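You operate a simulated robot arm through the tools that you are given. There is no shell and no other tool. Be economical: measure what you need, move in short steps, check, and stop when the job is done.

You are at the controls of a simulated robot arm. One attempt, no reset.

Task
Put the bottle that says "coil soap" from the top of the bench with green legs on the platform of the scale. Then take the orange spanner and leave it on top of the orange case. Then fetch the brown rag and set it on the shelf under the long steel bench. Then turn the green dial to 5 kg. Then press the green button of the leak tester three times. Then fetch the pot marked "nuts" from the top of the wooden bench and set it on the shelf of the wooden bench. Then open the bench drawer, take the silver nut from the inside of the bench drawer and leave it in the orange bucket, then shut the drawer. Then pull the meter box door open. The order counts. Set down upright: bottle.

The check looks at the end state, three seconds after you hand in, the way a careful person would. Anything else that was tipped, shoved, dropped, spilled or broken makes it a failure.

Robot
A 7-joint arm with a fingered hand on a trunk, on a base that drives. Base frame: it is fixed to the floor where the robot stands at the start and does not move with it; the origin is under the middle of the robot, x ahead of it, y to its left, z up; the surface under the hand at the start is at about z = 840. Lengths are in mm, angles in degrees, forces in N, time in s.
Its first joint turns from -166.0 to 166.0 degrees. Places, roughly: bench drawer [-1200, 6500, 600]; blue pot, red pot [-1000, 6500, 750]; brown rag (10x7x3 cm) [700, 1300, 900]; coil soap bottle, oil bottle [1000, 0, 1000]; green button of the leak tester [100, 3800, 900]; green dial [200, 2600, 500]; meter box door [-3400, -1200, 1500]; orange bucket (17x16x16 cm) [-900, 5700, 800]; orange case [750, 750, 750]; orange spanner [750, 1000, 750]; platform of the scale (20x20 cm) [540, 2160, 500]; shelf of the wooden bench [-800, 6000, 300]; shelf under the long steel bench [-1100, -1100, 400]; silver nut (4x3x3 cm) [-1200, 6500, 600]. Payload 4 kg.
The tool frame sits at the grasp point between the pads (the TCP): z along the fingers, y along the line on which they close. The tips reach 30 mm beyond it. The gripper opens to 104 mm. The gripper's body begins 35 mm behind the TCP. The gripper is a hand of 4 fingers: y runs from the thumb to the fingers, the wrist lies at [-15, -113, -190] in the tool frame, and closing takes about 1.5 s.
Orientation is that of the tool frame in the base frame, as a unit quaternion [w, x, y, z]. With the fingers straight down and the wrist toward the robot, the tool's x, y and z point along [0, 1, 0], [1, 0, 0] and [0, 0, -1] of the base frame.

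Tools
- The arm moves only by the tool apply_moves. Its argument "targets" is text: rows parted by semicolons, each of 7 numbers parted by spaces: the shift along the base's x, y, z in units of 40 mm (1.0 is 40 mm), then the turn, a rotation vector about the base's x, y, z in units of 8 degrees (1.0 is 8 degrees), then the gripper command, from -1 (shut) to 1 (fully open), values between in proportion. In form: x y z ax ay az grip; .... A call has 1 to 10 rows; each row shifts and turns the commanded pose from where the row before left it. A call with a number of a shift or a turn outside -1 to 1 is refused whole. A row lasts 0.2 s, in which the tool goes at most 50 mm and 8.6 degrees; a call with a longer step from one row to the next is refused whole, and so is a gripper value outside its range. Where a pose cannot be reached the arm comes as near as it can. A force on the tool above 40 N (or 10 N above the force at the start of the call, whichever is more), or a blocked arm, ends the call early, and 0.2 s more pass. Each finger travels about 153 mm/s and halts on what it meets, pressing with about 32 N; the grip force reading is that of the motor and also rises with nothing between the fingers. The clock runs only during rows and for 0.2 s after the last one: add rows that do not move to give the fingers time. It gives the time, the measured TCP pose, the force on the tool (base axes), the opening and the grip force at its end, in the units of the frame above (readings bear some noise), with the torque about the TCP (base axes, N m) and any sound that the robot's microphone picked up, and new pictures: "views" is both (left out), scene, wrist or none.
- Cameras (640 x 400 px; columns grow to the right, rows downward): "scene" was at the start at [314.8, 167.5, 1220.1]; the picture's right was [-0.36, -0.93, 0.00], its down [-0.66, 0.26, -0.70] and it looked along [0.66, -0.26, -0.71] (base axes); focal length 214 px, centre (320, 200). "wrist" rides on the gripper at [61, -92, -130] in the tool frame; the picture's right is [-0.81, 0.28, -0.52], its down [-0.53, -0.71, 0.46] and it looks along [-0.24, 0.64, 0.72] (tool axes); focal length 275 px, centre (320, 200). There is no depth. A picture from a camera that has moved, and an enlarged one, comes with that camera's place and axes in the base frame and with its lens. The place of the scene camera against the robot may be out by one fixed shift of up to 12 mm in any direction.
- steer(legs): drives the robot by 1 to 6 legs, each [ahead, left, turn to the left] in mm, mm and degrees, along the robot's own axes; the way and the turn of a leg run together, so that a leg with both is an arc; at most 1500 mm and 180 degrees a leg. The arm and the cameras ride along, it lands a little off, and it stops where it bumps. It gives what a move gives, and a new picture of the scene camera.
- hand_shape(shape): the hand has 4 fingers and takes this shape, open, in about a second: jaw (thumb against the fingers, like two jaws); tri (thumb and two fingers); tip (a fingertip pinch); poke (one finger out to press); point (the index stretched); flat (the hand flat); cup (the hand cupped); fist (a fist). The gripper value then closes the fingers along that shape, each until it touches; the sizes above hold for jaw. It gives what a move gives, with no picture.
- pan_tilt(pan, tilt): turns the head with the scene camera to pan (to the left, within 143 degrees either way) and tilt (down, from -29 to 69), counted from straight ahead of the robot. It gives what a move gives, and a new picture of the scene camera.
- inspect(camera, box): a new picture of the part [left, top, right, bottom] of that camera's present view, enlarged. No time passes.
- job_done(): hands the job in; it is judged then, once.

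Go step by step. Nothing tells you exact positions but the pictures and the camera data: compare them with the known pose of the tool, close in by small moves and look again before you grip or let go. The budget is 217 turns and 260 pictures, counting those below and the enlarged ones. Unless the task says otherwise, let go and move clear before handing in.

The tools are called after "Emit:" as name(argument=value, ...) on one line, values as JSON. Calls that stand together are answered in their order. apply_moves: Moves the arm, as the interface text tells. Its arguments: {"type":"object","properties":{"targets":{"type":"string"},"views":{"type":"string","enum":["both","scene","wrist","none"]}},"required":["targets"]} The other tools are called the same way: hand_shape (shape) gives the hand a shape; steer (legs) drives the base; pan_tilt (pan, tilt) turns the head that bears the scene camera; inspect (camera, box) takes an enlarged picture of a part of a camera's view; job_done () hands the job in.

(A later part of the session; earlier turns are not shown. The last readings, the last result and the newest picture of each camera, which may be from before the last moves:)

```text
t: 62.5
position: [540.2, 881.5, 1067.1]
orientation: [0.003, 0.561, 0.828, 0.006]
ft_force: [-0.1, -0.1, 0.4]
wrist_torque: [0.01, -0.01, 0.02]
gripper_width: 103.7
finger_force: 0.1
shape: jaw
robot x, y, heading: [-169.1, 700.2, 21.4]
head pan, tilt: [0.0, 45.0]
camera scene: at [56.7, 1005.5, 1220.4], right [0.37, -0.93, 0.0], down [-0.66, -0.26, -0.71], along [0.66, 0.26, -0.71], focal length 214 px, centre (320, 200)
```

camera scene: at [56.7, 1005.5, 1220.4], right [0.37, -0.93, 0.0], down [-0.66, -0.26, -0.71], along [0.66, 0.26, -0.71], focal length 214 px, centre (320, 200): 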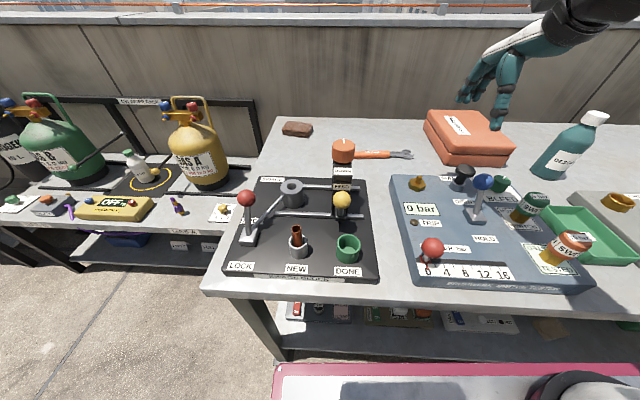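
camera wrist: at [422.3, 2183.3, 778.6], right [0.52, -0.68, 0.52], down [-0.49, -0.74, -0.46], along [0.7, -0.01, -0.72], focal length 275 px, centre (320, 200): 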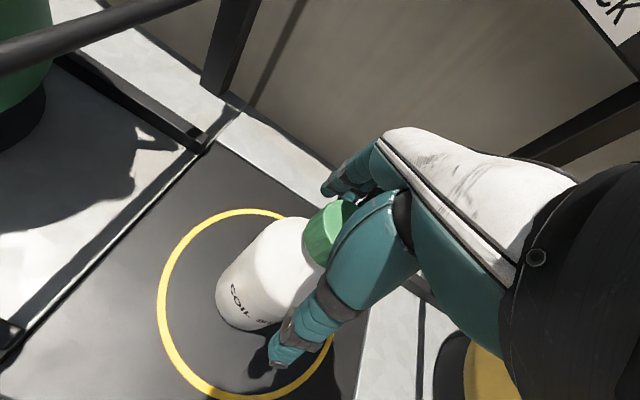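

The spanner lies at about (656, 1035), jaw toward the case. I zoom in before approaching.

Emit:
inspect(camera="scene", box=[320, 90, 520, 210])

```text
3.20 times, centred on (420, 150) of scene
camera zoom: at [56.7, 1005.5, 1220.4], right [0.37, -0.93, 0.0], down [-0.66, -0.26, -0.71], along [0.66, 0.26, -0.71], focal length 686 px, centre (0, 360)
```

zoom: 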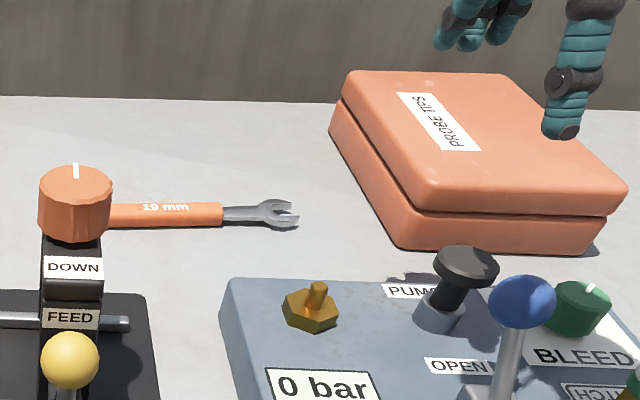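

Emit:
apply_moves(targets="0.575 0.79 -0.3 0 0 0 1;0.575 0.79 -0.3 0 0 0 1;0.575 0.79 -0.3 0 0 0 1;0.575 0.79 -0.3 0 0 0 1;0.575 0.79 -0.3 0 0 0 1;0 0 -1 0 0 0 1;0 0 0 0 0 0 1")

Emit:
inspect(camera="scene", box=[320, 90, 480, 210])

```text
t: 64.1
position: [655.4, 1040.5, 965.6]
orientation: [0.002, 0.562, 0.827, 0.006]
ft_force: [-0.7, -1.0, 0.7]
wrist_torque: [0.06, -0.02, -0.01]
gripper_width: 103.5
finger_force: 0.0
shape: jaw
robot x, y, heading: [-168.7, 704.9, 21.5]
head pan, tilt: [0.0, 45.0]
camera scene: at [56.6, 1005.6, 1220.4], right [0.37, -0.93, 0.0], down [-0.66, -0.26, -0.71], along [0.66, 0.26, -0.71], focal length 214 px, centre (320, 200)
camera wrist: at [545.1, 1062.6, 1095.4], right [0.55, -0.65, 0.52], down [-0.46, -0.76, -0.46], along [0.7, 0.02, -0.72], focal length 275 px, centre (320, 200)
```

scene: 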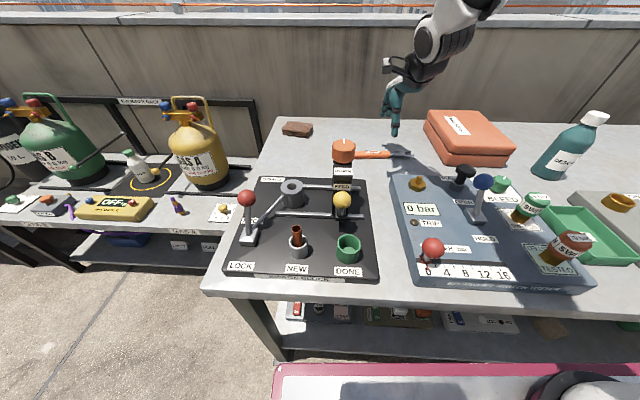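
wrist: 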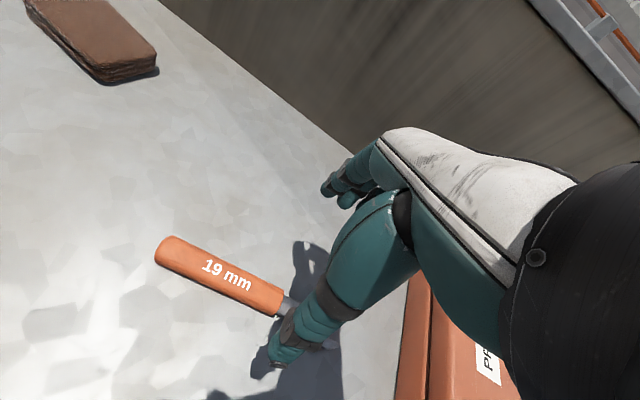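

```text
3.33 times, centred on (400, 150) of scene
camera zoom: at [56.6, 1005.6, 1220.4], right [0.37, -0.93, 0.0], down [-0.66, -0.26, -0.71], along [0.66, 0.26, -0.71], focal length 715 px, centre (53, 367)
```

zoom: 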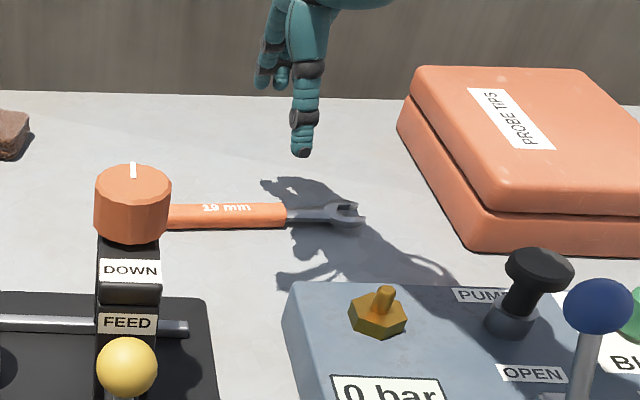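

The handle axis runs from about (609, 1119) to (657, 1017). I align and lower to just above the table.

Emit:
apply_moves(targets="-0.2 -0.06 -0.7 0 0 0.45 1;0 0 -0.8 0 0 0 1;0 0 -0.75 0 0 0 1;0 0 0 0 0 0 1")

Emit:
inspect(camera="scene", box=[320, 90, 480, 210])

```text
t: 65.1
position: [646.9, 1038.9, 876.3]
orientation: [0.002, 0.535, 0.845, 0.006]
ft_force: [0.1, -0.1, 0.1]
wrist_torque: [-0.01, 0.0, -0.03]
gripper_width: 103.8
finger_force: 0.0
shape: jaw
robot x, y, heading: [-166.0, 704.9, 21.9]
head pan, tilt: [0.0, 45.0]
camera scene: at [56.7, 1005.5, 1220.4], right [0.37, -0.93, 0.0], down [-0.66, -0.26, -0.71], along [0.66, 0.26, -0.71], focal length 214 px, centre (320, 200)
camera wrist: at [535.6, 1053.0, 1006.7], right [0.59, -0.62, 0.52], down [-0.41, -0.78, -0.46], along [0.69, 0.06, -0.72], focal length 275 px, centre (320, 200)
```

scene: 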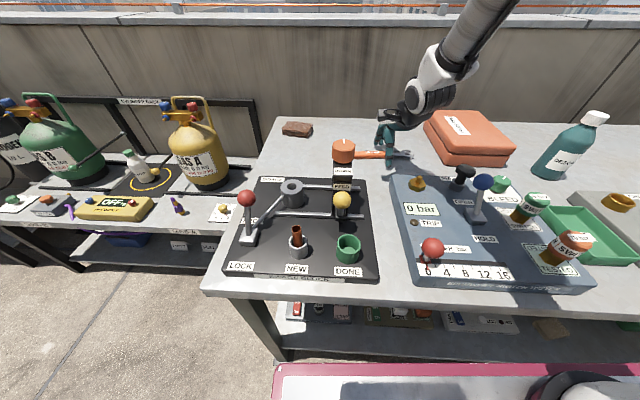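
wrist: 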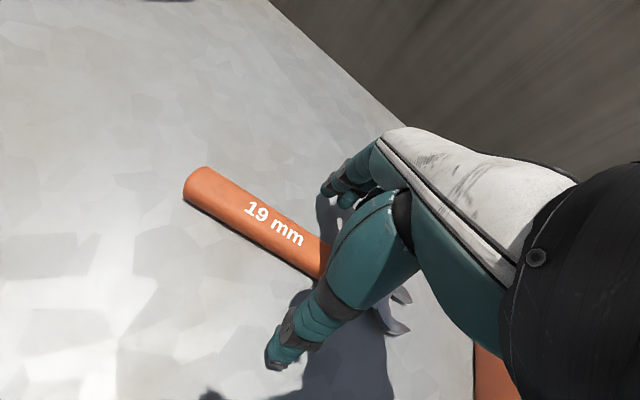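

```text
3.33 times, centred on (400, 150) of scene
camera zoom: at [56.7, 1005.5, 1220.4], right [0.37, -0.93, 0.0], down [-0.66, -0.26, -0.71], along [0.66, 0.26, -0.71], focal length 715 px, centre (53, 367)
```

zoom: 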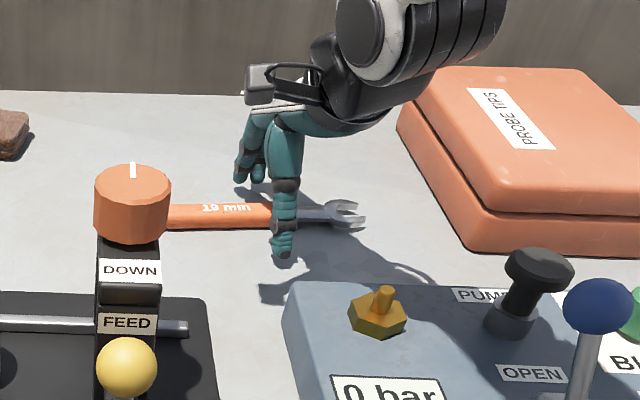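

Emit:
apply_moves(targets="-0.15 0.33 -0.1 0 0 0 1;0 0 0 0 0 0 0.4;0 0 0 0 0 0 -0.2;0 0 0 0 0 0 -1;0 0 0 0 0 0 -1;0 0 0 0 0 0 -1;0 0 0 0 0 0 -1;0 0 0 0 0 0 -1;0 0 0 0 0 0 -1;0 0 0 0 0 0 -1")

Emit:
inspect(camera="scene", box=[320, 90, 480, 210])

```text
t: 67.3
position: [640.1, 1051.1, 872.8]
orientation: [0.002, 0.535, 0.845, 0.006]
ft_force: [0.2, -0.6, 0.2]
wrist_torque: [0.01, 0.04, 0.01]
gripper_width: 19.4
finger_force: 32.0
shape: jaw
robot x, y, heading: [-168.5, 699.8, 21.6]
head pan, tilt: [0.0, 45.0]
camera scene: at [56.7, 1005.6, 1220.4], right [0.37, -0.93, 0.0], down [-0.66, -0.26, -0.71], along [0.66, 0.26, -0.71], focal length 214 px, centre (320, 200)
camera wrist: at [528.6, 1066.9, 1002.5], right [0.59, -0.62, 0.52], down [-0.41, -0.78, -0.46], along [0.69, 0.06, -0.72], focal length 275 px, centre (320, 200)
```

scene: 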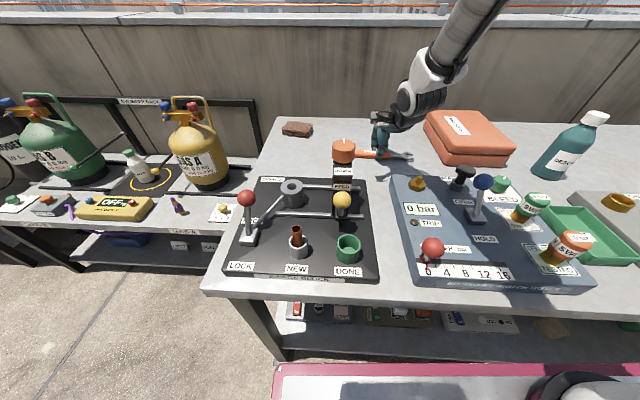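
wrist: 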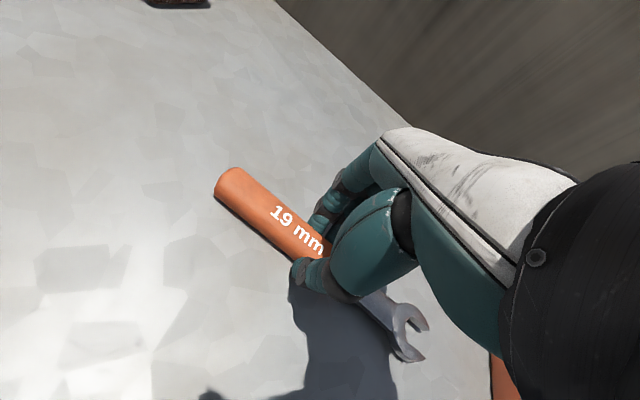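

```text
3.33 times, centred on (400, 150) of scene
camera zoom: at [56.7, 1005.6, 1220.4], right [0.37, -0.93, 0.0], down [-0.66, -0.26, -0.71], along [0.66, 0.26, -0.71], focal length 715 px, centre (53, 367)
```

zoom: 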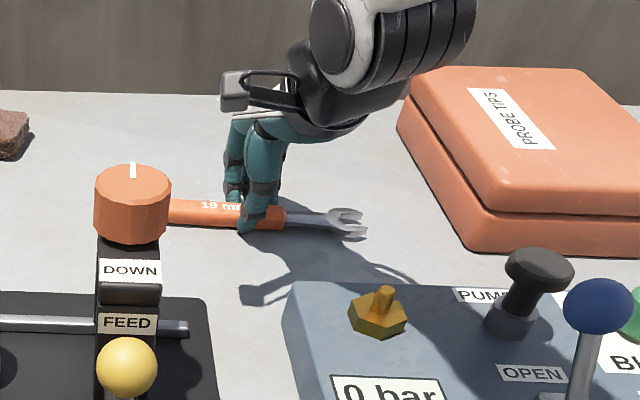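

The handle is gripped. I lift, then reposition the base a little closer to the case.

Emit:
apply_moves(targets="0 0 0.5 0 0 0 -1;0 0 1 0 0 0 -1;0 0 1 0 0 0 -1;0 0 1 0 0 0 -1;0 0 1 0 0 0 -1;0 0 0 0 0 0 -1", views="wrist")

Emit:
steer(legs=[[0, -150, -2], [30, 0, 0]])

```text
t: 68.7
position: [640.9, 1051.2, 1054.2]
orientation: [0.001, 0.535, 0.845, 0.005]
ft_force: [-0.7, -0.2, -0.7]
wrist_torque: [0.02, 0.02, 0.01]
gripper_width: 19.5
finger_force: 31.9
shape: jaw
robot x, y, heading: [-168.8, 706.2, 21.6]
head pan, tilt: [0.0, 45.0]
camera wrist: at [528.4, 1066.0, 1183.7], right [0.59, -0.62, 0.52], down [-0.41, -0.78, -0.46], along [0.69, 0.06, -0.72], focal length 275 px, centre (320, 200)
```

wrist: 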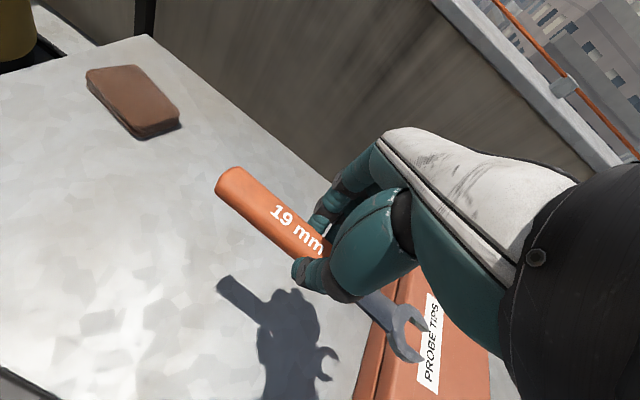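

```text
t: 70.5
position: [733.4, 888.5, 1054.1]
orientation: [0.002, 0.55, 0.835, 0.005]
ft_force: [-0.4, 0.0, -1.8]
wrist_torque: [0.01, -0.03, 0.02]
gripper_width: 19.3
finger_force: 31.9
shape: jaw
robot x, y, heading: [-85.9, 571.2, 19.5]
head pan, tilt: [0.0, 45.0]
camera scene: at [149.2, 865.7, 1220.4], right [0.33, -0.94, 0.0], down [-0.67, -0.24, -0.71], along [0.67, 0.24, -0.71], focal length 214 px, centre (320, 200)
```

scene: 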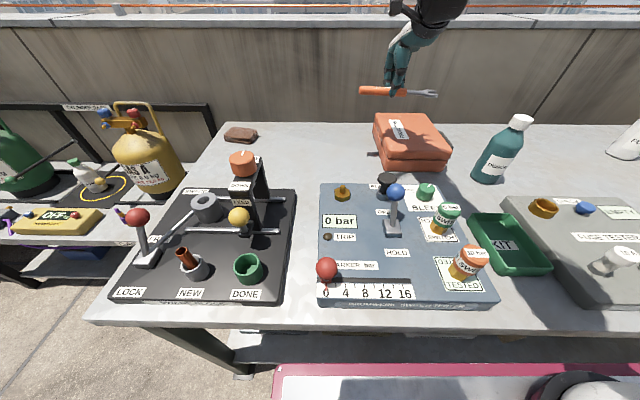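

I turn the hand about -45° so the spanner lies diagonally, and move over the case centre (about 795, 817).

Emit:
apply_moves(targets="0.26 -0.235 0 0 0 -0.94 -1;0.26 -0.235 0 0 0 -0.94 -1;0.26 -0.235 0 0 0 -0.94 -1;0.26 -0.235 0 0 0 -0.94 -1;0.26 -0.235 0 0 0 -0.94 -1;0.26 -0.235 0 0 0 -0.94 -1;0 0 -1 0 0 0 -1;0 0 -0.7 0 0 0 -1;0 0 0 0 0 0 -1")

Emit:
inspect(camera="scene", box=[340, 50, 500, 190])

```text
t: 72.5
position: [795.1, 833.1, 985.1]
orientation: [0.004, 0.828, 0.56, 0.004]
ft_force: [0.5, -0.3, -1.7]
wrist_torque: [0.01, -0.01, 0.02]
gripper_width: 19.5
finger_force: 32.9
shape: jaw
robot x, y, heading: [-89.3, 575.0, 19.4]
head pan, tilt: [0.0, 45.0]
camera scene: at [149.2, 865.7, 1220.4], right [0.33, -0.94, 0.0], down [-0.67, -0.24, -0.71], along [0.67, 0.24, -0.71], focal length 214 px, centre (320, 200)
camera wrist: at [730.0, 924.4, 1114.2], right [-0.05, -0.85, 0.52], down [-0.86, -0.23, -0.46], along [0.52, -0.47, -0.72], focal length 275 px, centre (320, 200)
```

scene: 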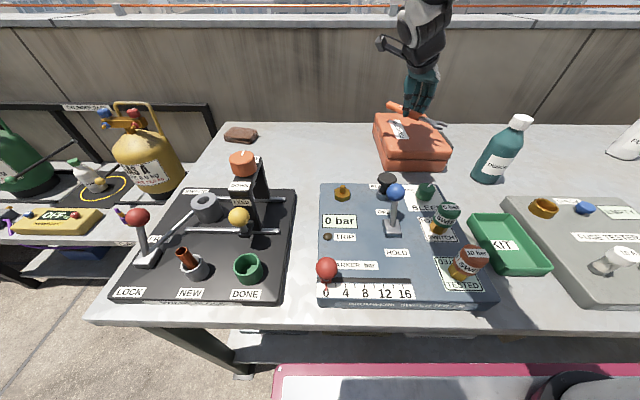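
wrist: 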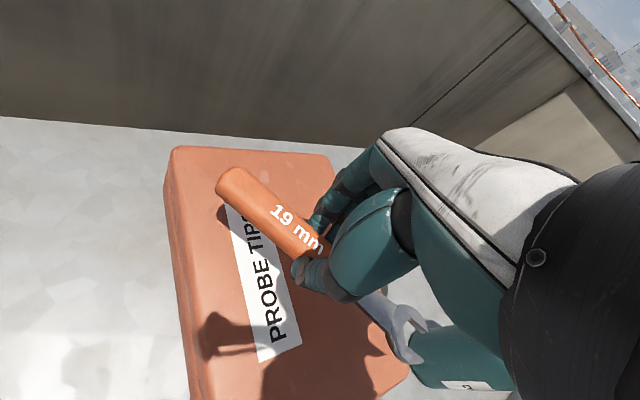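

```text
2.86 times, centred on (420, 120) of scene
camera zoom: at [149.2, 865.7, 1220.4], right [0.33, -0.94, 0.0], down [-0.67, -0.24, -0.71], along [0.67, 0.24, -0.71], focal length 613 px, centre (34, 429)
```

zoom: 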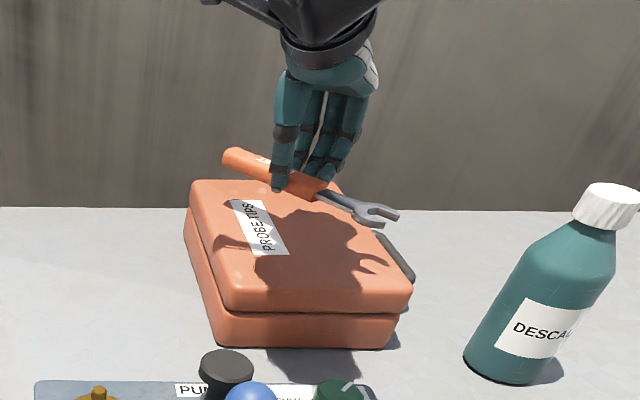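

I shift slightly toward the case centre and lower carefully.

Emit:
apply_moves(targets="0.35 0 -0.45 0 0 0 -1;0 0 -0.3 0 0 0 -1;0 0 0 0 0 0 -1")

Emit:
inspect(camera="scene", box=[340, 50, 500, 190])

```text
t: 73.3
position: [810.9, 832.0, 956.4]
orientation: [0.004, 0.829, 0.559, 0.004]
ft_force: [-0.1, -0.8, -2.7]
wrist_torque: [0.0, -0.01, -0.02]
gripper_width: 19.1
finger_force: 31.9
shape: jaw
robot x, y, heading: [-89.6, 572.9, 19.3]
head pan, tilt: [0.0, 45.0]
camera scene: at [149.2, 865.7, 1220.4], right [0.33, -0.94, 0.0], down [-0.67, -0.24, -0.71], along [0.67, 0.24, -0.71], focal length 214 px, centre (320, 200)
camera wrist: at [744.8, 924.1, 1085.6], right [-0.05, -0.85, 0.52], down [-0.86, -0.23, -0.46], along [0.52, -0.47, -0.72], focal length 275 px, centre (320, 200)
```

scene: 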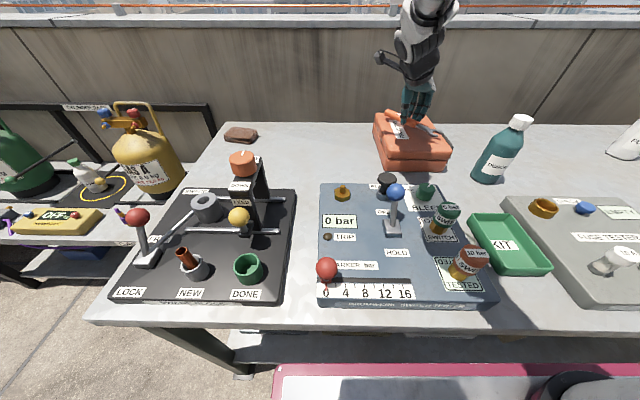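
wrist: 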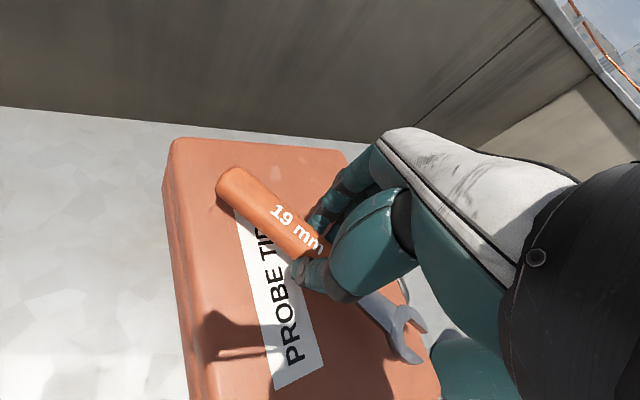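

```text
2.86 times, centred on (420, 120) of scene
camera zoom: at [149.2, 865.7, 1220.4], right [0.33, -0.94, 0.0], down [-0.67, -0.24, -0.71], along [0.67, 0.24, -0.71], focal length 613 px, centre (34, 429)
```

zoom: 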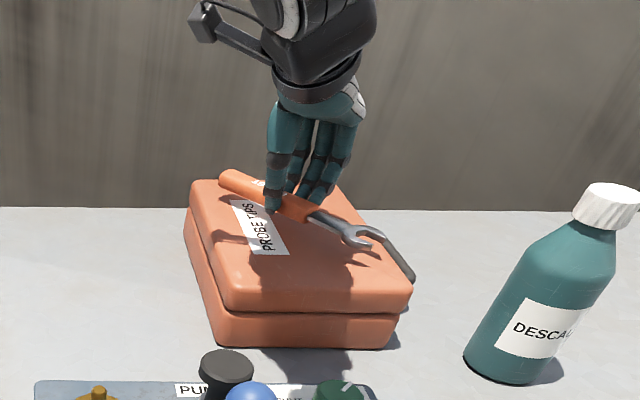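

The spanner is a bit far back, so I shift it about 35 mm toward me and then lower.

Emit:
apply_moves(targets="-0.85 -0.3 0 0 0 0 -1;0 0 -0.2 0 0 0 -1;0 0 0 0 0 0 -1", views="none")

Emit:
apply_moves(targets="0 0 -0.12 0 0 0 -1;0 0 0 0 0 0 -1", views="none")

Emit:
inspect(camera="scene", box=[360, 70, 470, 180])

```text
t: 74.1
position: [773.9, 820.7, 948.5]
orientation: [0.004, 0.828, 0.561, 0.004]
ft_force: [0.3, 0.4, -2.4]
wrist_torque: [0.06, -0.03, 0.01]
gripper_width: 19.6
finger_force: 31.8
shape: jaw
robot x, y, heading: [-84.6, 574.0, 19.4]
head pan, tilt: [0.0, 45.0]
```

```text
t: 74.7
position: [772.5, 820.3, 942.0]
orientation: [0.004, 0.829, 0.56, 0.004]
ft_force: [0.4, 0.2, -1.7]
wrist_torque: [0.02, -0.01, 0.05]
gripper_width: 19.3
finger_force: 31.8
shape: jaw
robot x, y, heading: [-86.2, 572.6, 19.4]
head pan, tilt: [0.0, 45.0]
```

```text
3.64 times, centred on (415, 125) of scene
camera zoom: at [149.2, 865.7, 1220.4], right [0.33, -0.94, 0.0], down [-0.67, -0.24, -0.71], along [0.67, 0.24, -0.71], focal length 780 px, centre (-26, 473)
```

zoom: 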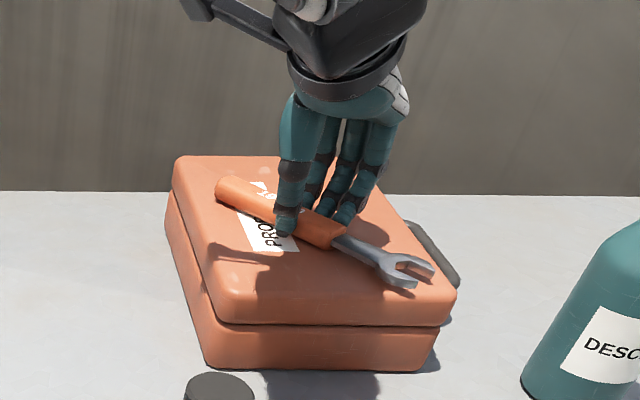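

Emit:
apply_moves(targets="0 0 -0.12 0 0 0 -1;0 0 0 0 0 0 -1", views="none")

Emit:
apply_moves(targets="0 0 -0.12 0 0 0 -1;0 0 0 0 0 0 -1", views="none")

```text
t: 75.3
position: [775.1, 820.1, 940.6]
orientation: [0.004, 0.828, 0.561, 0.007]
ft_force: [-2.5, 0.4, 25.9]
wrist_torque: [-0.09, -0.02, 0.02]
gripper_width: 20.2
finger_force: 31.9
shape: jaw
robot x, y, heading: [-85.3, 569.9, 19.4]
head pan, tilt: [0.0, 45.0]
```

```text
t: 75.6
position: [776.1, 820.3, 940.1]
orientation: [0.004, 0.829, 0.56, 0.009]
ft_force: [-8.2, -1.7, 18.0]
wrist_torque: [-0.05, 0.16, 0.03]
gripper_width: 20.6
finger_force: 32.5
shape: jaw
robot x, y, heading: [-88.1, 574.2, 19.4]
head pan, tilt: [0.0, 45.0]
stopped in row 1: the force on the tool passed its limit at 46 N (the readings are from after the stop); the commanded pose is now the measured one
```

Contact is made at z ≈ 941. I ease up slightly and open.

Emit:
apply_moves(targets="0 0 0.06 0 0 0 -1;0 0 0 0 0 0 -1;0 0 0 0 0 0 -0.5;0 0 0 0 0 0 -0.2;0 0 0 0 0 0 0.1;0 0 0 0 0 0 0.5;0 0 0 0 0 0 0.5;0 0 0.5 0 0 0 0.5;0 0 1 0 0 0 0.5;0 0 1 0 0 0 1", views="none")

Emit:
apply_moves(targets="0 0 1 0 0 0 1;-0.5 0 1 0 0 0 1;-1 0 0 0 0 0 1;0 0 0 0 0 0 1", views="scene")

Emit:
inspect(camera="scene", box=[360, 70, 470, 180])

```text
t: 77.8
position: [776.3, 819.8, 1042.1]
orientation: [0.004, 0.828, 0.56, 0.007]
ft_force: [-0.1, 0.6, 0.1]
wrist_torque: [-0.01, 0.0, 0.01]
gripper_width: 103.7
finger_force: 0.0
shape: jaw
robot x, y, heading: [-84.6, 571.1, 19.3]
head pan, tilt: [0.0, 45.0]
```

```text
t: 78.8
position: [717.6, 820.0, 1121.8]
orientation: [0.004, 0.828, 0.56, 0.008]
ft_force: [1.2, 1.0, 1.0]
wrist_torque: [-0.02, -0.02, -0.04]
gripper_width: 103.9
finger_force: 0.1
shape: jaw
robot x, y, heading: [-84.4, 567.5, 19.2]
head pan, tilt: [0.0, 45.0]
camera scene: at [149.1, 865.7, 1220.4], right [0.33, -0.94, 0.0], down [-0.67, -0.24, -0.71], along [0.67, 0.24, -0.71], focal length 214 px, centre (320, 200)
```

scene: 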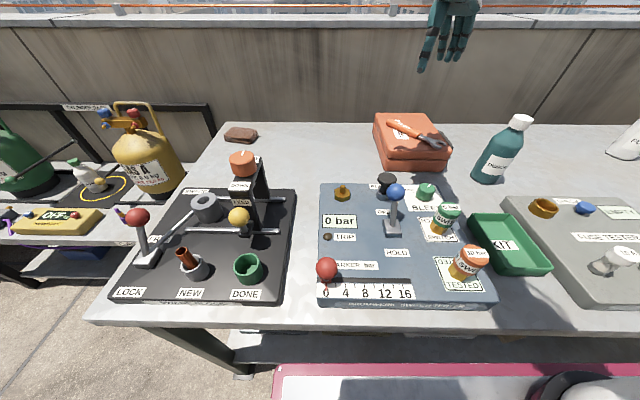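

```text
3.64 times, centred on (415, 125) of scene
camera zoom: at [149.1, 865.7, 1220.4], right [0.33, -0.94, 0.0], down [-0.67, -0.24, -0.71], along [0.67, 0.24, -0.71], focal length 780 px, centre (-26, 473)
```

zoom: 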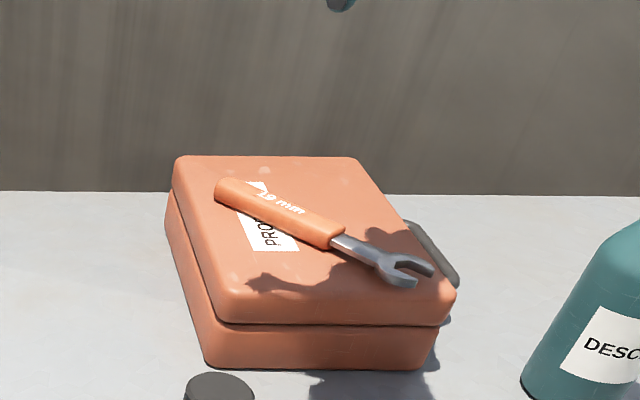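

The spanner lies well on the case. The rag is the brown block near the bench's back-left corner, about (680, 1345); I drive round to the bench's left end to reach it.

Emit:
apply_moves(targets="-0.94 -0.33 0 0 0 0.9 1;-0.94 -0.33 0 0 0 0.9 1;-0.94 -0.33 0 0 0 0.9 1;-0.5 -0.2 0 0 0 0.9 1;0 0 0 0 0 0 1", views="none")

Emit:
steer(legs=[[-350, 0, 0], [0, 880, 0], [500, 0, 0]])

Emit:
pan_tilt(pan=-40, tilt=45)

```text
t: 80.0
position: [583.3, 774.7, 1121.7]
orientation: [0.002, 0.663, 0.749, 0.008]
ft_force: [-0.1, 0.2, -0.5]
wrist_torque: [0.02, -0.02, 0.03]
gripper_width: 104.0
finger_force: 0.0
shape: jaw
robot x, y, heading: [-90.6, 571.1, 19.3]
head pan, tilt: [0.0, 45.0]
```

```text
t: 89.0
position: [426.5, 1648.3, 1121.9]
orientation: [0.002, 0.663, 0.748, 0.008]
ft_force: [-0.2, 0.4, 0.5]
wrist_torque: [0.0, 0.02, -0.01]
gripper_width: 103.9
finger_force: 0.1
shape: jaw
robot x, y, heading: [-241.7, 1448.8, 19.4]
head pan, tilt: [0.0, 45.0]
camera scene: at [-7.8, 1738.9, 1220.4], right [0.33, -0.94, 0.0], down [-0.67, -0.24, -0.71], along [0.67, 0.24, -0.71], focal length 214 px, centre (320, 200)
```

scene: 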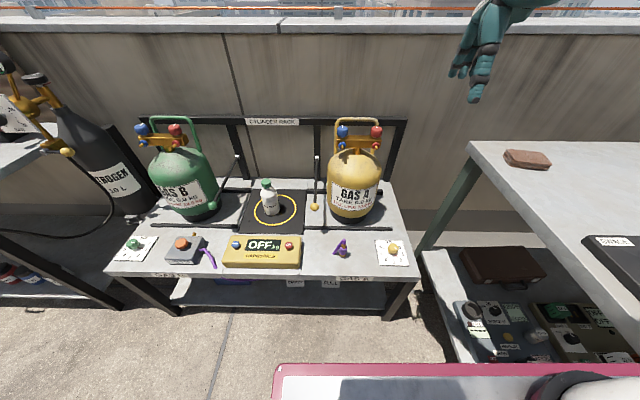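

```text
t: 90.1
position: [426.7, 1647.8, 1122.0]
orientation: [0.002, 0.663, 0.749, 0.008]
ft_force: [0.1, -0.2, 0.2]
wrist_torque: [0.0, 0.02, -0.04]
gripper_width: 103.7
finger_force: 0.0
shape: jaw
robot x, y, heading: [-242.3, 1448.4, 19.3]
head pan, tilt: [-40.0, 45.0]
camera scene: at [-8.3, 1683.3, 1220.4], right [-0.35, -0.94, 0.0], down [-0.66, 0.25, -0.71], along [0.66, -0.25, -0.71], focal length 214 px, centre (320, 200)
```

scene: 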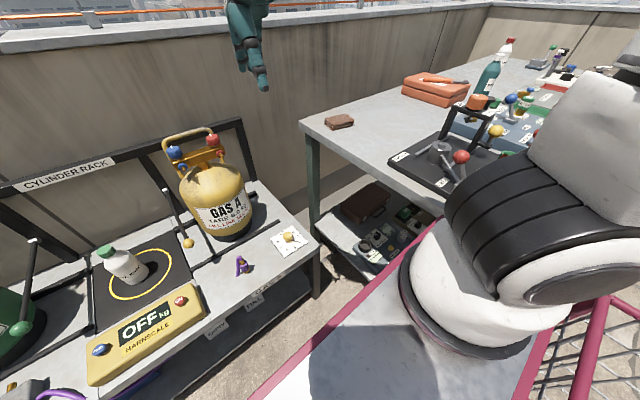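

Emit:
inspect(camera="scene", box=[300, 90, 380, 150])

```text
6.67 times, centred on (340, 120) of scene
camera zoom: at [-8.3, 1683.3, 1220.4], right [-0.35, -0.94, 0.0], down [-0.66, 0.25, -0.71], along [0.66, -0.25, -0.71], focal length 1430 px, centre (187, 733)
```

zoom: 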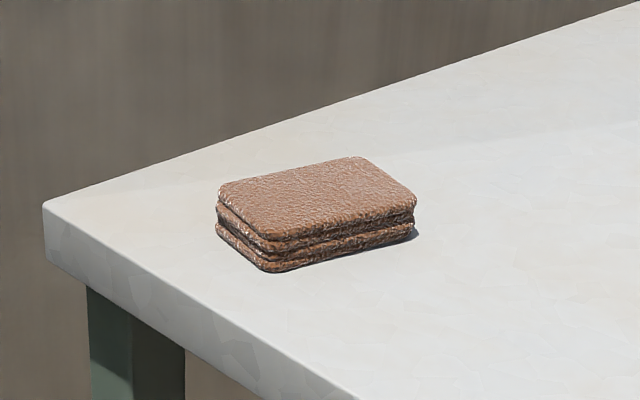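

The rag's centre is at about (665, 1357) with its short side along heading ≈ 8°, matching the hand's present heading. I move above it.

Emit:
apply_moves(targets="0.66 -0.808 0 0 0 0 1;0.66 -0.808 0 0 0 0 1;0.66 -0.808 0 0 0 0 1;0.66 -0.808 0 0 0 0 1;0.66 -0.808 0 0 0 0 1;0.66 -0.808 0 0 0 0 1;0.66 -0.808 0 0 0 0 1;0.66 -0.808 0 0 0 0 1;0.66 -0.808 0 0 0 0 1;0 0 -1 0 0 0 1", views="none")

Emit:
apply_moves(targets="0 0 -1 0 0 0 1;0 0 -1 0 0 0 1;0 0 -0.5 0 0 0 1;0 0 0 0 0 0 1")

Emit:
inspect(camera="scene", box=[290, 60, 410, 150])

```text
t: 92.3
position: [664.9, 1357.5, 1082.2]
orientation: [0.003, 0.663, 0.748, 0.009]
ft_force: [-0.4, 0.4, 0.3]
wrist_torque: [-0.01, -0.03, -0.02]
gripper_width: 103.8
finger_force: 0.0
shape: jaw
robot x, y, heading: [-241.2, 1446.1, 19.6]
head pan, tilt: [-40.0, 45.0]
```

```text
t: 93.3
position: [666.4, 1357.0, 980.5]
orientation: [0.003, 0.664, 0.748, 0.009]
ft_force: [-0.3, 0.6, 0.1]
wrist_torque: [0.01, 0.01, 0.02]
gripper_width: 104.0
finger_force: 0.1
shape: jaw
robot x, y, heading: [-243.4, 1442.4, 19.4]
head pan, tilt: [-40.0, 45.0]
camera scene: at [-8.3, 1683.2, 1220.4], right [-0.35, -0.94, 0.0], down [-0.66, 0.25, -0.71], along [0.66, -0.25, -0.71], focal length 214 px, centre (320, 200)
camera wrist: at [564.3, 1405.7, 1109.8], right [0.36, -0.78, 0.52], down [-0.64, -0.61, -0.47], along [0.68, -0.16, -0.72], focal length 275 px, centre (320, 200)
```

scene: 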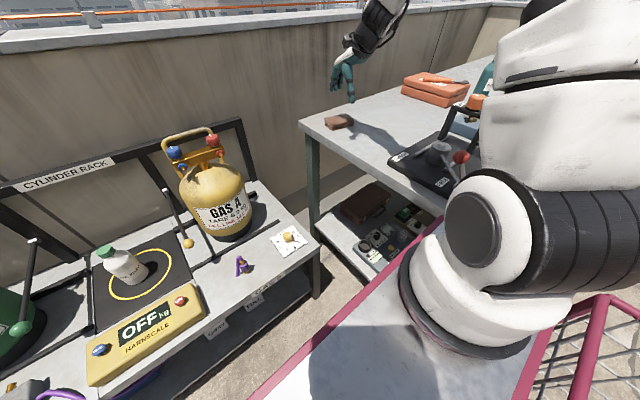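
wrist: 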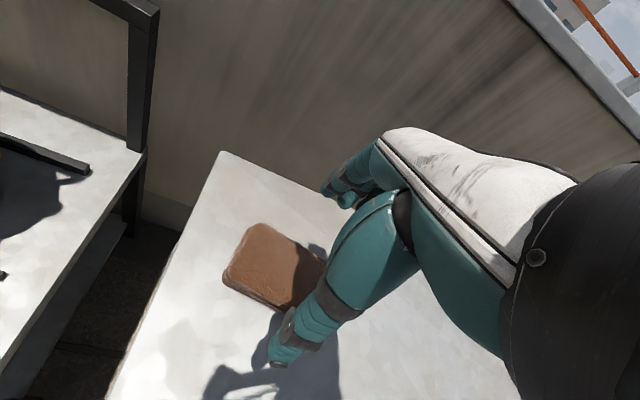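

```text
4.44 times, centred on (350, 105) of scene
camera zoom: at [-8.3, 1683.2, 1220.4], right [-0.35, -0.94, 0.0], down [-0.66, 0.25, -0.71], along [0.66, -0.25, -0.71], focal length 953 px, centre (187, 622)
```

zoom: 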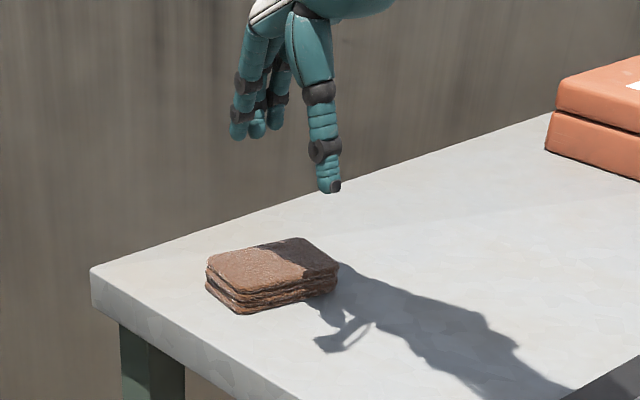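

The wrist view puts the rag nearer (683, 1350). I adjust and lower around it.

Emit:
apply_moves(targets="0.42 -0.18 -0.6 0 0 0 1;0 0 -0.6 0 0 0 1;0 0 -0.5 0 0 0 1;0 0 0 0 0 0 1")

```text
t: 94.3
position: [681.5, 1350.2, 913.9]
orientation: [0.002, 0.663, 0.748, 0.009]
ft_force: [-0.4, 0.1, -0.7]
wrist_torque: [-0.01, -0.03, -0.01]
gripper_width: 103.7
finger_force: 0.1
shape: jaw
robot x, y, heading: [-244.8, 1445.7, 19.5]
head pan, tilt: [-40.0, 45.0]
camera scene: at [-8.3, 1683.2, 1220.4], right [-0.35, -0.94, 0.0], down [-0.66, 0.25, -0.71], along [0.66, -0.25, -0.71], focal length 214 px, centre (320, 200)
camera wrist: at [579.8, 1399.7, 1043.4], right [0.36, -0.78, 0.52], down [-0.64, -0.61, -0.47], along [0.68, -0.16, -0.72], focal length 275 px, centre (320, 200)
```

scene: 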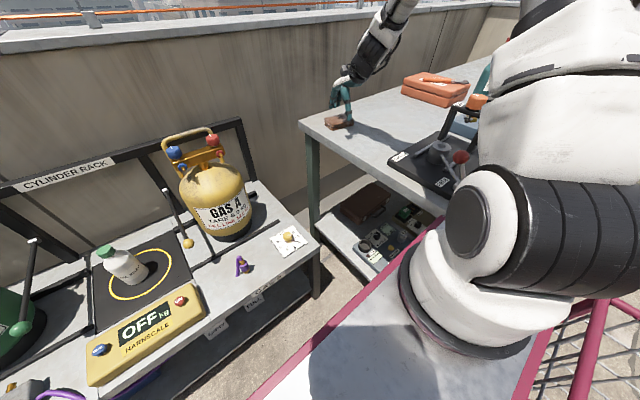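
wrist: 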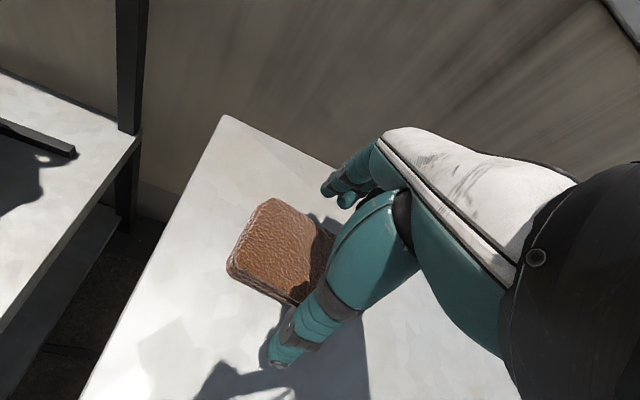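

Emit:
apply_moves(targets="0.15 -0.1 -0.6 0 0 0 1;0 0 -0.4 0 0 0 1;0 0 0 0 0 0 1")

Emit:
inspect(camera="scene", box=[290, 60, 410, 150])

```text
t: 95.1
position: [687.3, 1347.6, 874.2]
orientation: [0.003, 0.663, 0.748, 0.008]
ft_force: [-0.1, 0.5, 0.4]
wrist_torque: [-0.03, -0.01, 0.01]
gripper_width: 103.9
finger_force: 0.1
shape: jaw
robot x, y, heading: [-243.3, 1448.6, 19.5]
head pan, tilt: [-40.0, 45.0]
camera scene: at [-8.3, 1683.2, 1220.4], right [-0.35, -0.94, 0.0], down [-0.66, 0.25, -0.71], along [0.66, -0.25, -0.71], focal length 214 px, centre (320, 200)
camera wrist: at [585.4, 1395.4, 1003.7], right [0.36, -0.78, 0.52], down [-0.64, -0.61, -0.47], along [0.68, -0.16, -0.72], focal length 275 px, centre (320, 200)
```

scene: 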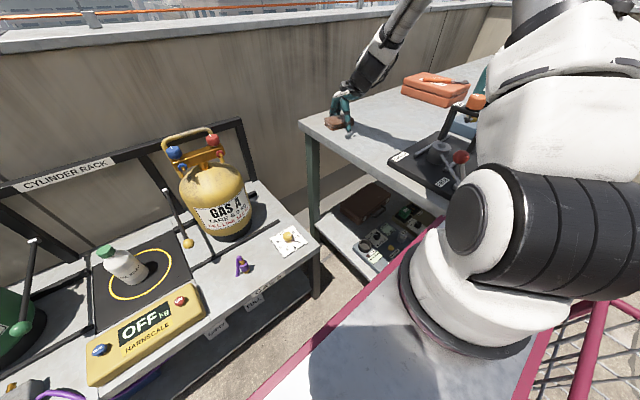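
wrist: 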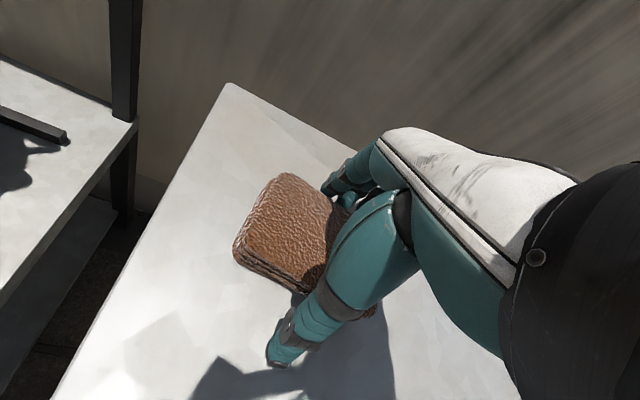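

```text
4.44 times, centred on (350, 105) of scene
camera zoom: at [-8.3, 1683.2, 1220.4], right [-0.35, -0.94, 0.0], down [-0.66, 0.25, -0.71], along [0.66, -0.25, -0.71], focal length 953 px, centre (187, 622)
```

zoom: 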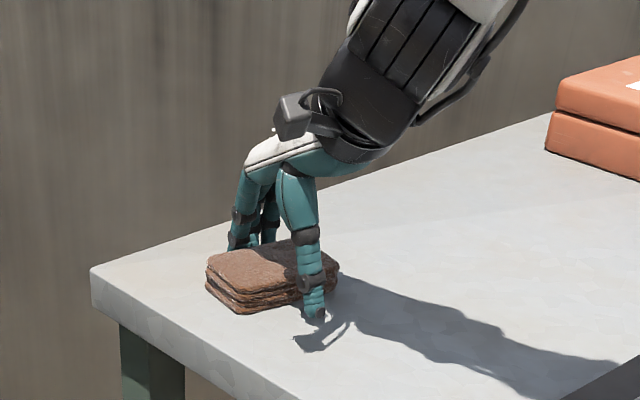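

Emit:
apply_moves(targets="-0.05 0.38 0 0 0 0 1;0 0 0 0 0 0 0.6;0 0 0 0 0 0 0.2;0 0 0 0 0 0 -0.2;0 0 0 0 0 0 -1;0 0 0 0 0 0 -1;0 0 0 0 0 0 -1;0 0 0 0 0 0 -1;0 0 0 0 0 0 -1")

Emit:
inspect(camera="scene", box=[290, 60, 410, 150])

```text
t: 97.1
position: [685.1, 1360.7, 874.4]
orientation: [0.002, 0.663, 0.748, 0.007]
ft_force: [0.7, 0.6, 0.3]
wrist_torque: [0.02, 0.01, 0.02]
gripper_width: 61.7
finger_force: 32.7
shape: jaw
robot x, y, heading: [-244.6, 1450.2, 19.4]
head pan, tilt: [-40.0, 45.0]
camera scene: at [-8.3, 1683.2, 1220.4], right [-0.35, -0.94, 0.0], down [-0.66, 0.25, -0.71], along [0.66, -0.25, -0.71], focal length 214 px, centre (320, 200)
camera wrist: at [583.6, 1409.9, 1003.9], right [0.36, -0.78, 0.52], down [-0.64, -0.61, -0.47], along [0.68, -0.16, -0.72], focal length 275 px, centre (320, 200)
```

scene: 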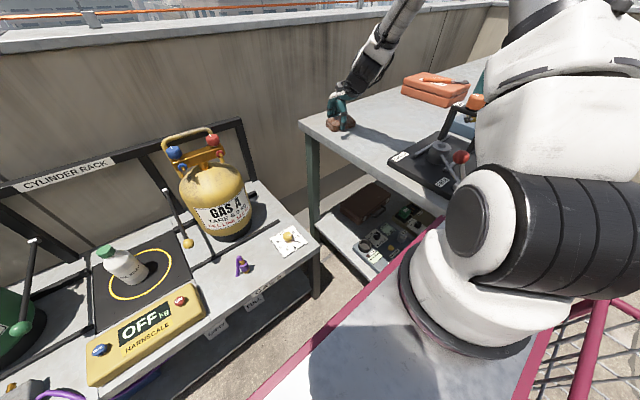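
wrist: 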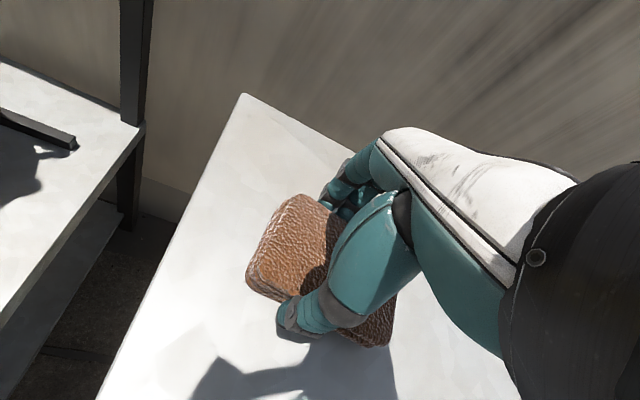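

```text
4.44 times, centred on (350, 105) of scene
camera zoom: at [-8.3, 1683.2, 1220.4], right [-0.35, -0.94, 0.0], down [-0.66, 0.25, -0.71], along [0.66, -0.25, -0.71], focal length 953 px, centre (187, 622)
```

zoom: 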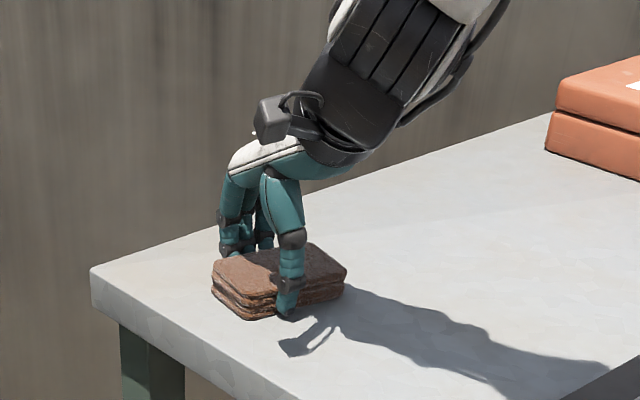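

The rag is gripped. I lift it and look toward the long steel bench.

Emit:
apply_moves(targets="0 0 0.5 0 0 0 -1;0 0 1 0 0 0 -1;0 0 1 0 0 0 -1;0 0 1 0 0 0 -1;0 0 1 0 0 0 -1;-0.9 0.2 0.5 0 0 0 -1;-0.9 0.2 0 0 0 0 -1;-0.9 0.2 0 0 0 0 -1;-0.9 0.2 0 0 0 0 -1;0 0 0 0 0 0 -1", views="wrist")

Emit:
pan_tilt(pan=-128, tilt=20)

```text
t: 99.3
position: [541.9, 1394.4, 1073.5]
orientation: [0.002, 0.663, 0.749, 0.008]
ft_force: [-0.4, 0.6, 0.0]
wrist_torque: [0.01, 0.01, 0.02]
gripper_width: 61.4
finger_force: 32.0
shape: jaw
robot x, y, heading: [-240.5, 1444.0, 19.7]
head pan, tilt: [-40.0, 45.0]
camera wrist: at [439.2, 1442.6, 1203.1], right [0.36, -0.78, 0.52], down [-0.64, -0.61, -0.47], along [0.68, -0.16, -0.72], focal length 275 px, centre (320, 200)
```

wrist: 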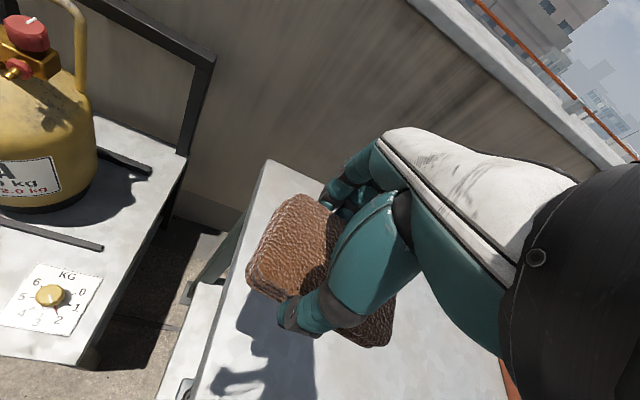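

```text
t: 100.9
position: [541.9, 1393.3, 1072.4]
orientation: [0.002, 0.663, 0.748, 0.008]
ft_force: [-0.2, -0.5, -0.7]
wrist_torque: [0.02, -0.02, -0.01]
gripper_width: 61.5
finger_force: 32.5
shape: jaw
robot x, y, heading: [-245.3, 1447.3, 19.5]
head pan, tilt: [-128.0, 20.0]
camera scene: at [-113.9, 1623.3, 1259.1], right [-0.95, 0.32, 0.0], down [0.11, 0.32, -0.94], along [-0.3, -0.89, -0.34], focal length 214 px, centre (320, 200)
```

scene: 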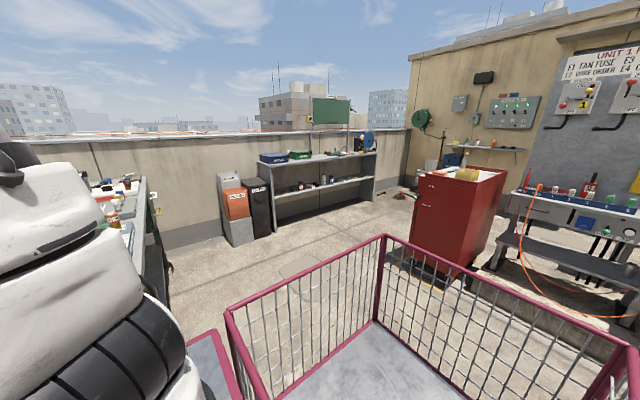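

Emit:
inspect(camera="scene", box=[200, 120, 420, 260])

```text
2.86 times, centred on (310, 190) of scene
camera zoom: at [-113.9, 1623.3, 1259.1], right [-0.95, 0.32, 0.0], down [0.11, 0.32, -0.94], along [-0.3, -0.89, -0.34], focal length 613 px, centre (349, 229)
```

zoom: 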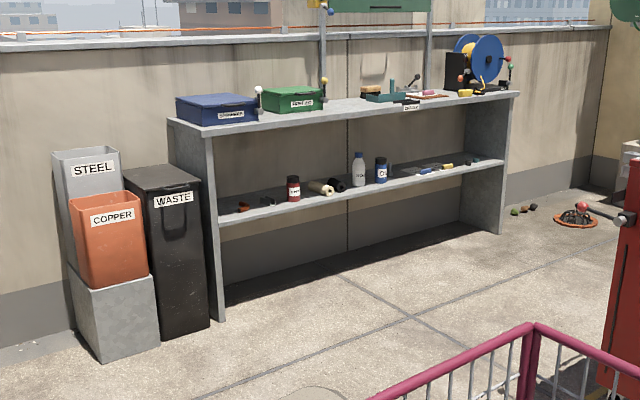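

The long steel bench stands against the right-hand wall, with a mid shelf. I back up, turn right 90° and drive up to its left part.

Emit:
steer(legs=[[-1050, 0, 0], [0, 0, -90], [900, 0, 0]])

Emit:
pan_tilt(pan=0, tilt=35)

```text
t: 114.4
position: [-1008.6, -508.8, 1073.2]
orientation: [0.007, 0.998, 0.055, 0.005]
ft_force: [-0.6, -0.8, -0.7]
wrist_torque: [0.04, -0.04, -0.03]
gripper_width: 61.1
finger_force: 32.1
shape: jaw
robot x, y, heading: [-950.4, 269.5, -71.1]
head pan, tilt: [-128.0, 20.0]
camera scene: at [-771.1, 137.9, 1259.1], right [0.33, 0.95, 0.0], down [0.32, -0.11, -0.94], along [-0.89, 0.31, -0.34], focal length 214 px, centre (320, 200)
```

scene: 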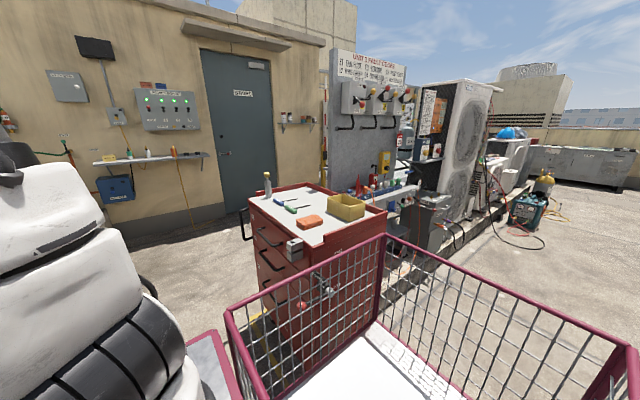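

```text
t: 116.5
position: [-1010.3, -510.1, 1073.7]
orientation: [0.006, 0.998, 0.055, 0.004]
ft_force: [1.1, -0.8, 0.3]
wrist_torque: [-0.01, 0.0, -0.02]
gripper_width: 60.8
finger_force: 32.3
shape: jaw
robot x, y, heading: [-947.8, 272.3, -71.1]
head pan, tilt: [0.0, 35.0]
camera scene: at [-654.5, 24.2, 1235.3], right [-0.95, -0.32, 0.0], down [-0.19, 0.54, -0.82], along [0.27, -0.77, -0.57], focal length 214 px, centre (320, 200)
```

scene: 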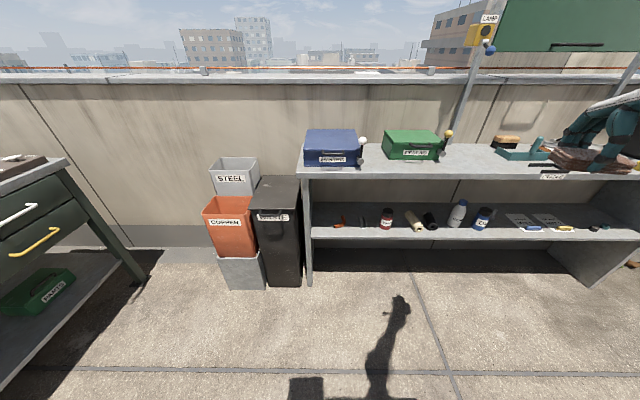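

Emit:
inspect(camera="scene", box=[290, 160, 630, 290])

Emit:
inspect(camera="scene", box=[300, 170, 460, 260])

```text
1.88 times, centred on (460, 225) of scene
camera zoom: at [-654.5, 24.2, 1235.3], right [-0.95, -0.32, 0.0], down [-0.19, 0.54, -0.82], along [0.27, -0.77, -0.57], focal length 404 px, centre (56, 153)
```

zoom: 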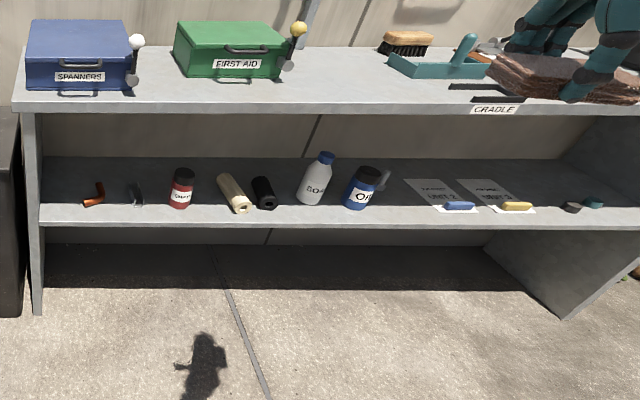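

```text
4.00 times, centred on (380, 215) of scene
camera zoom: at [-654.5, 24.2, 1235.3], right [-0.95, -0.32, 0.0], down [-0.19, 0.54, -0.82], along [0.27, -0.77, -0.57], focal length 858 px, centre (80, 140)
```

zoom: 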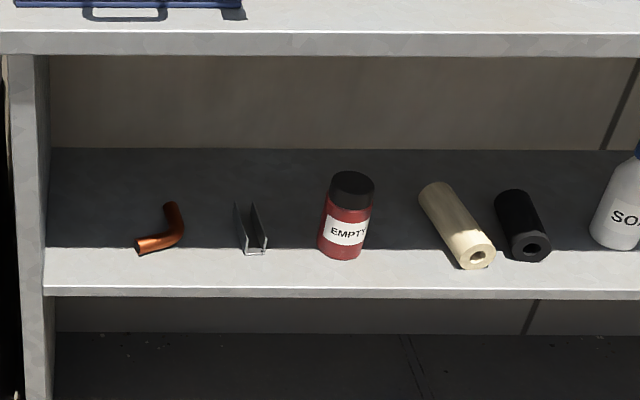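

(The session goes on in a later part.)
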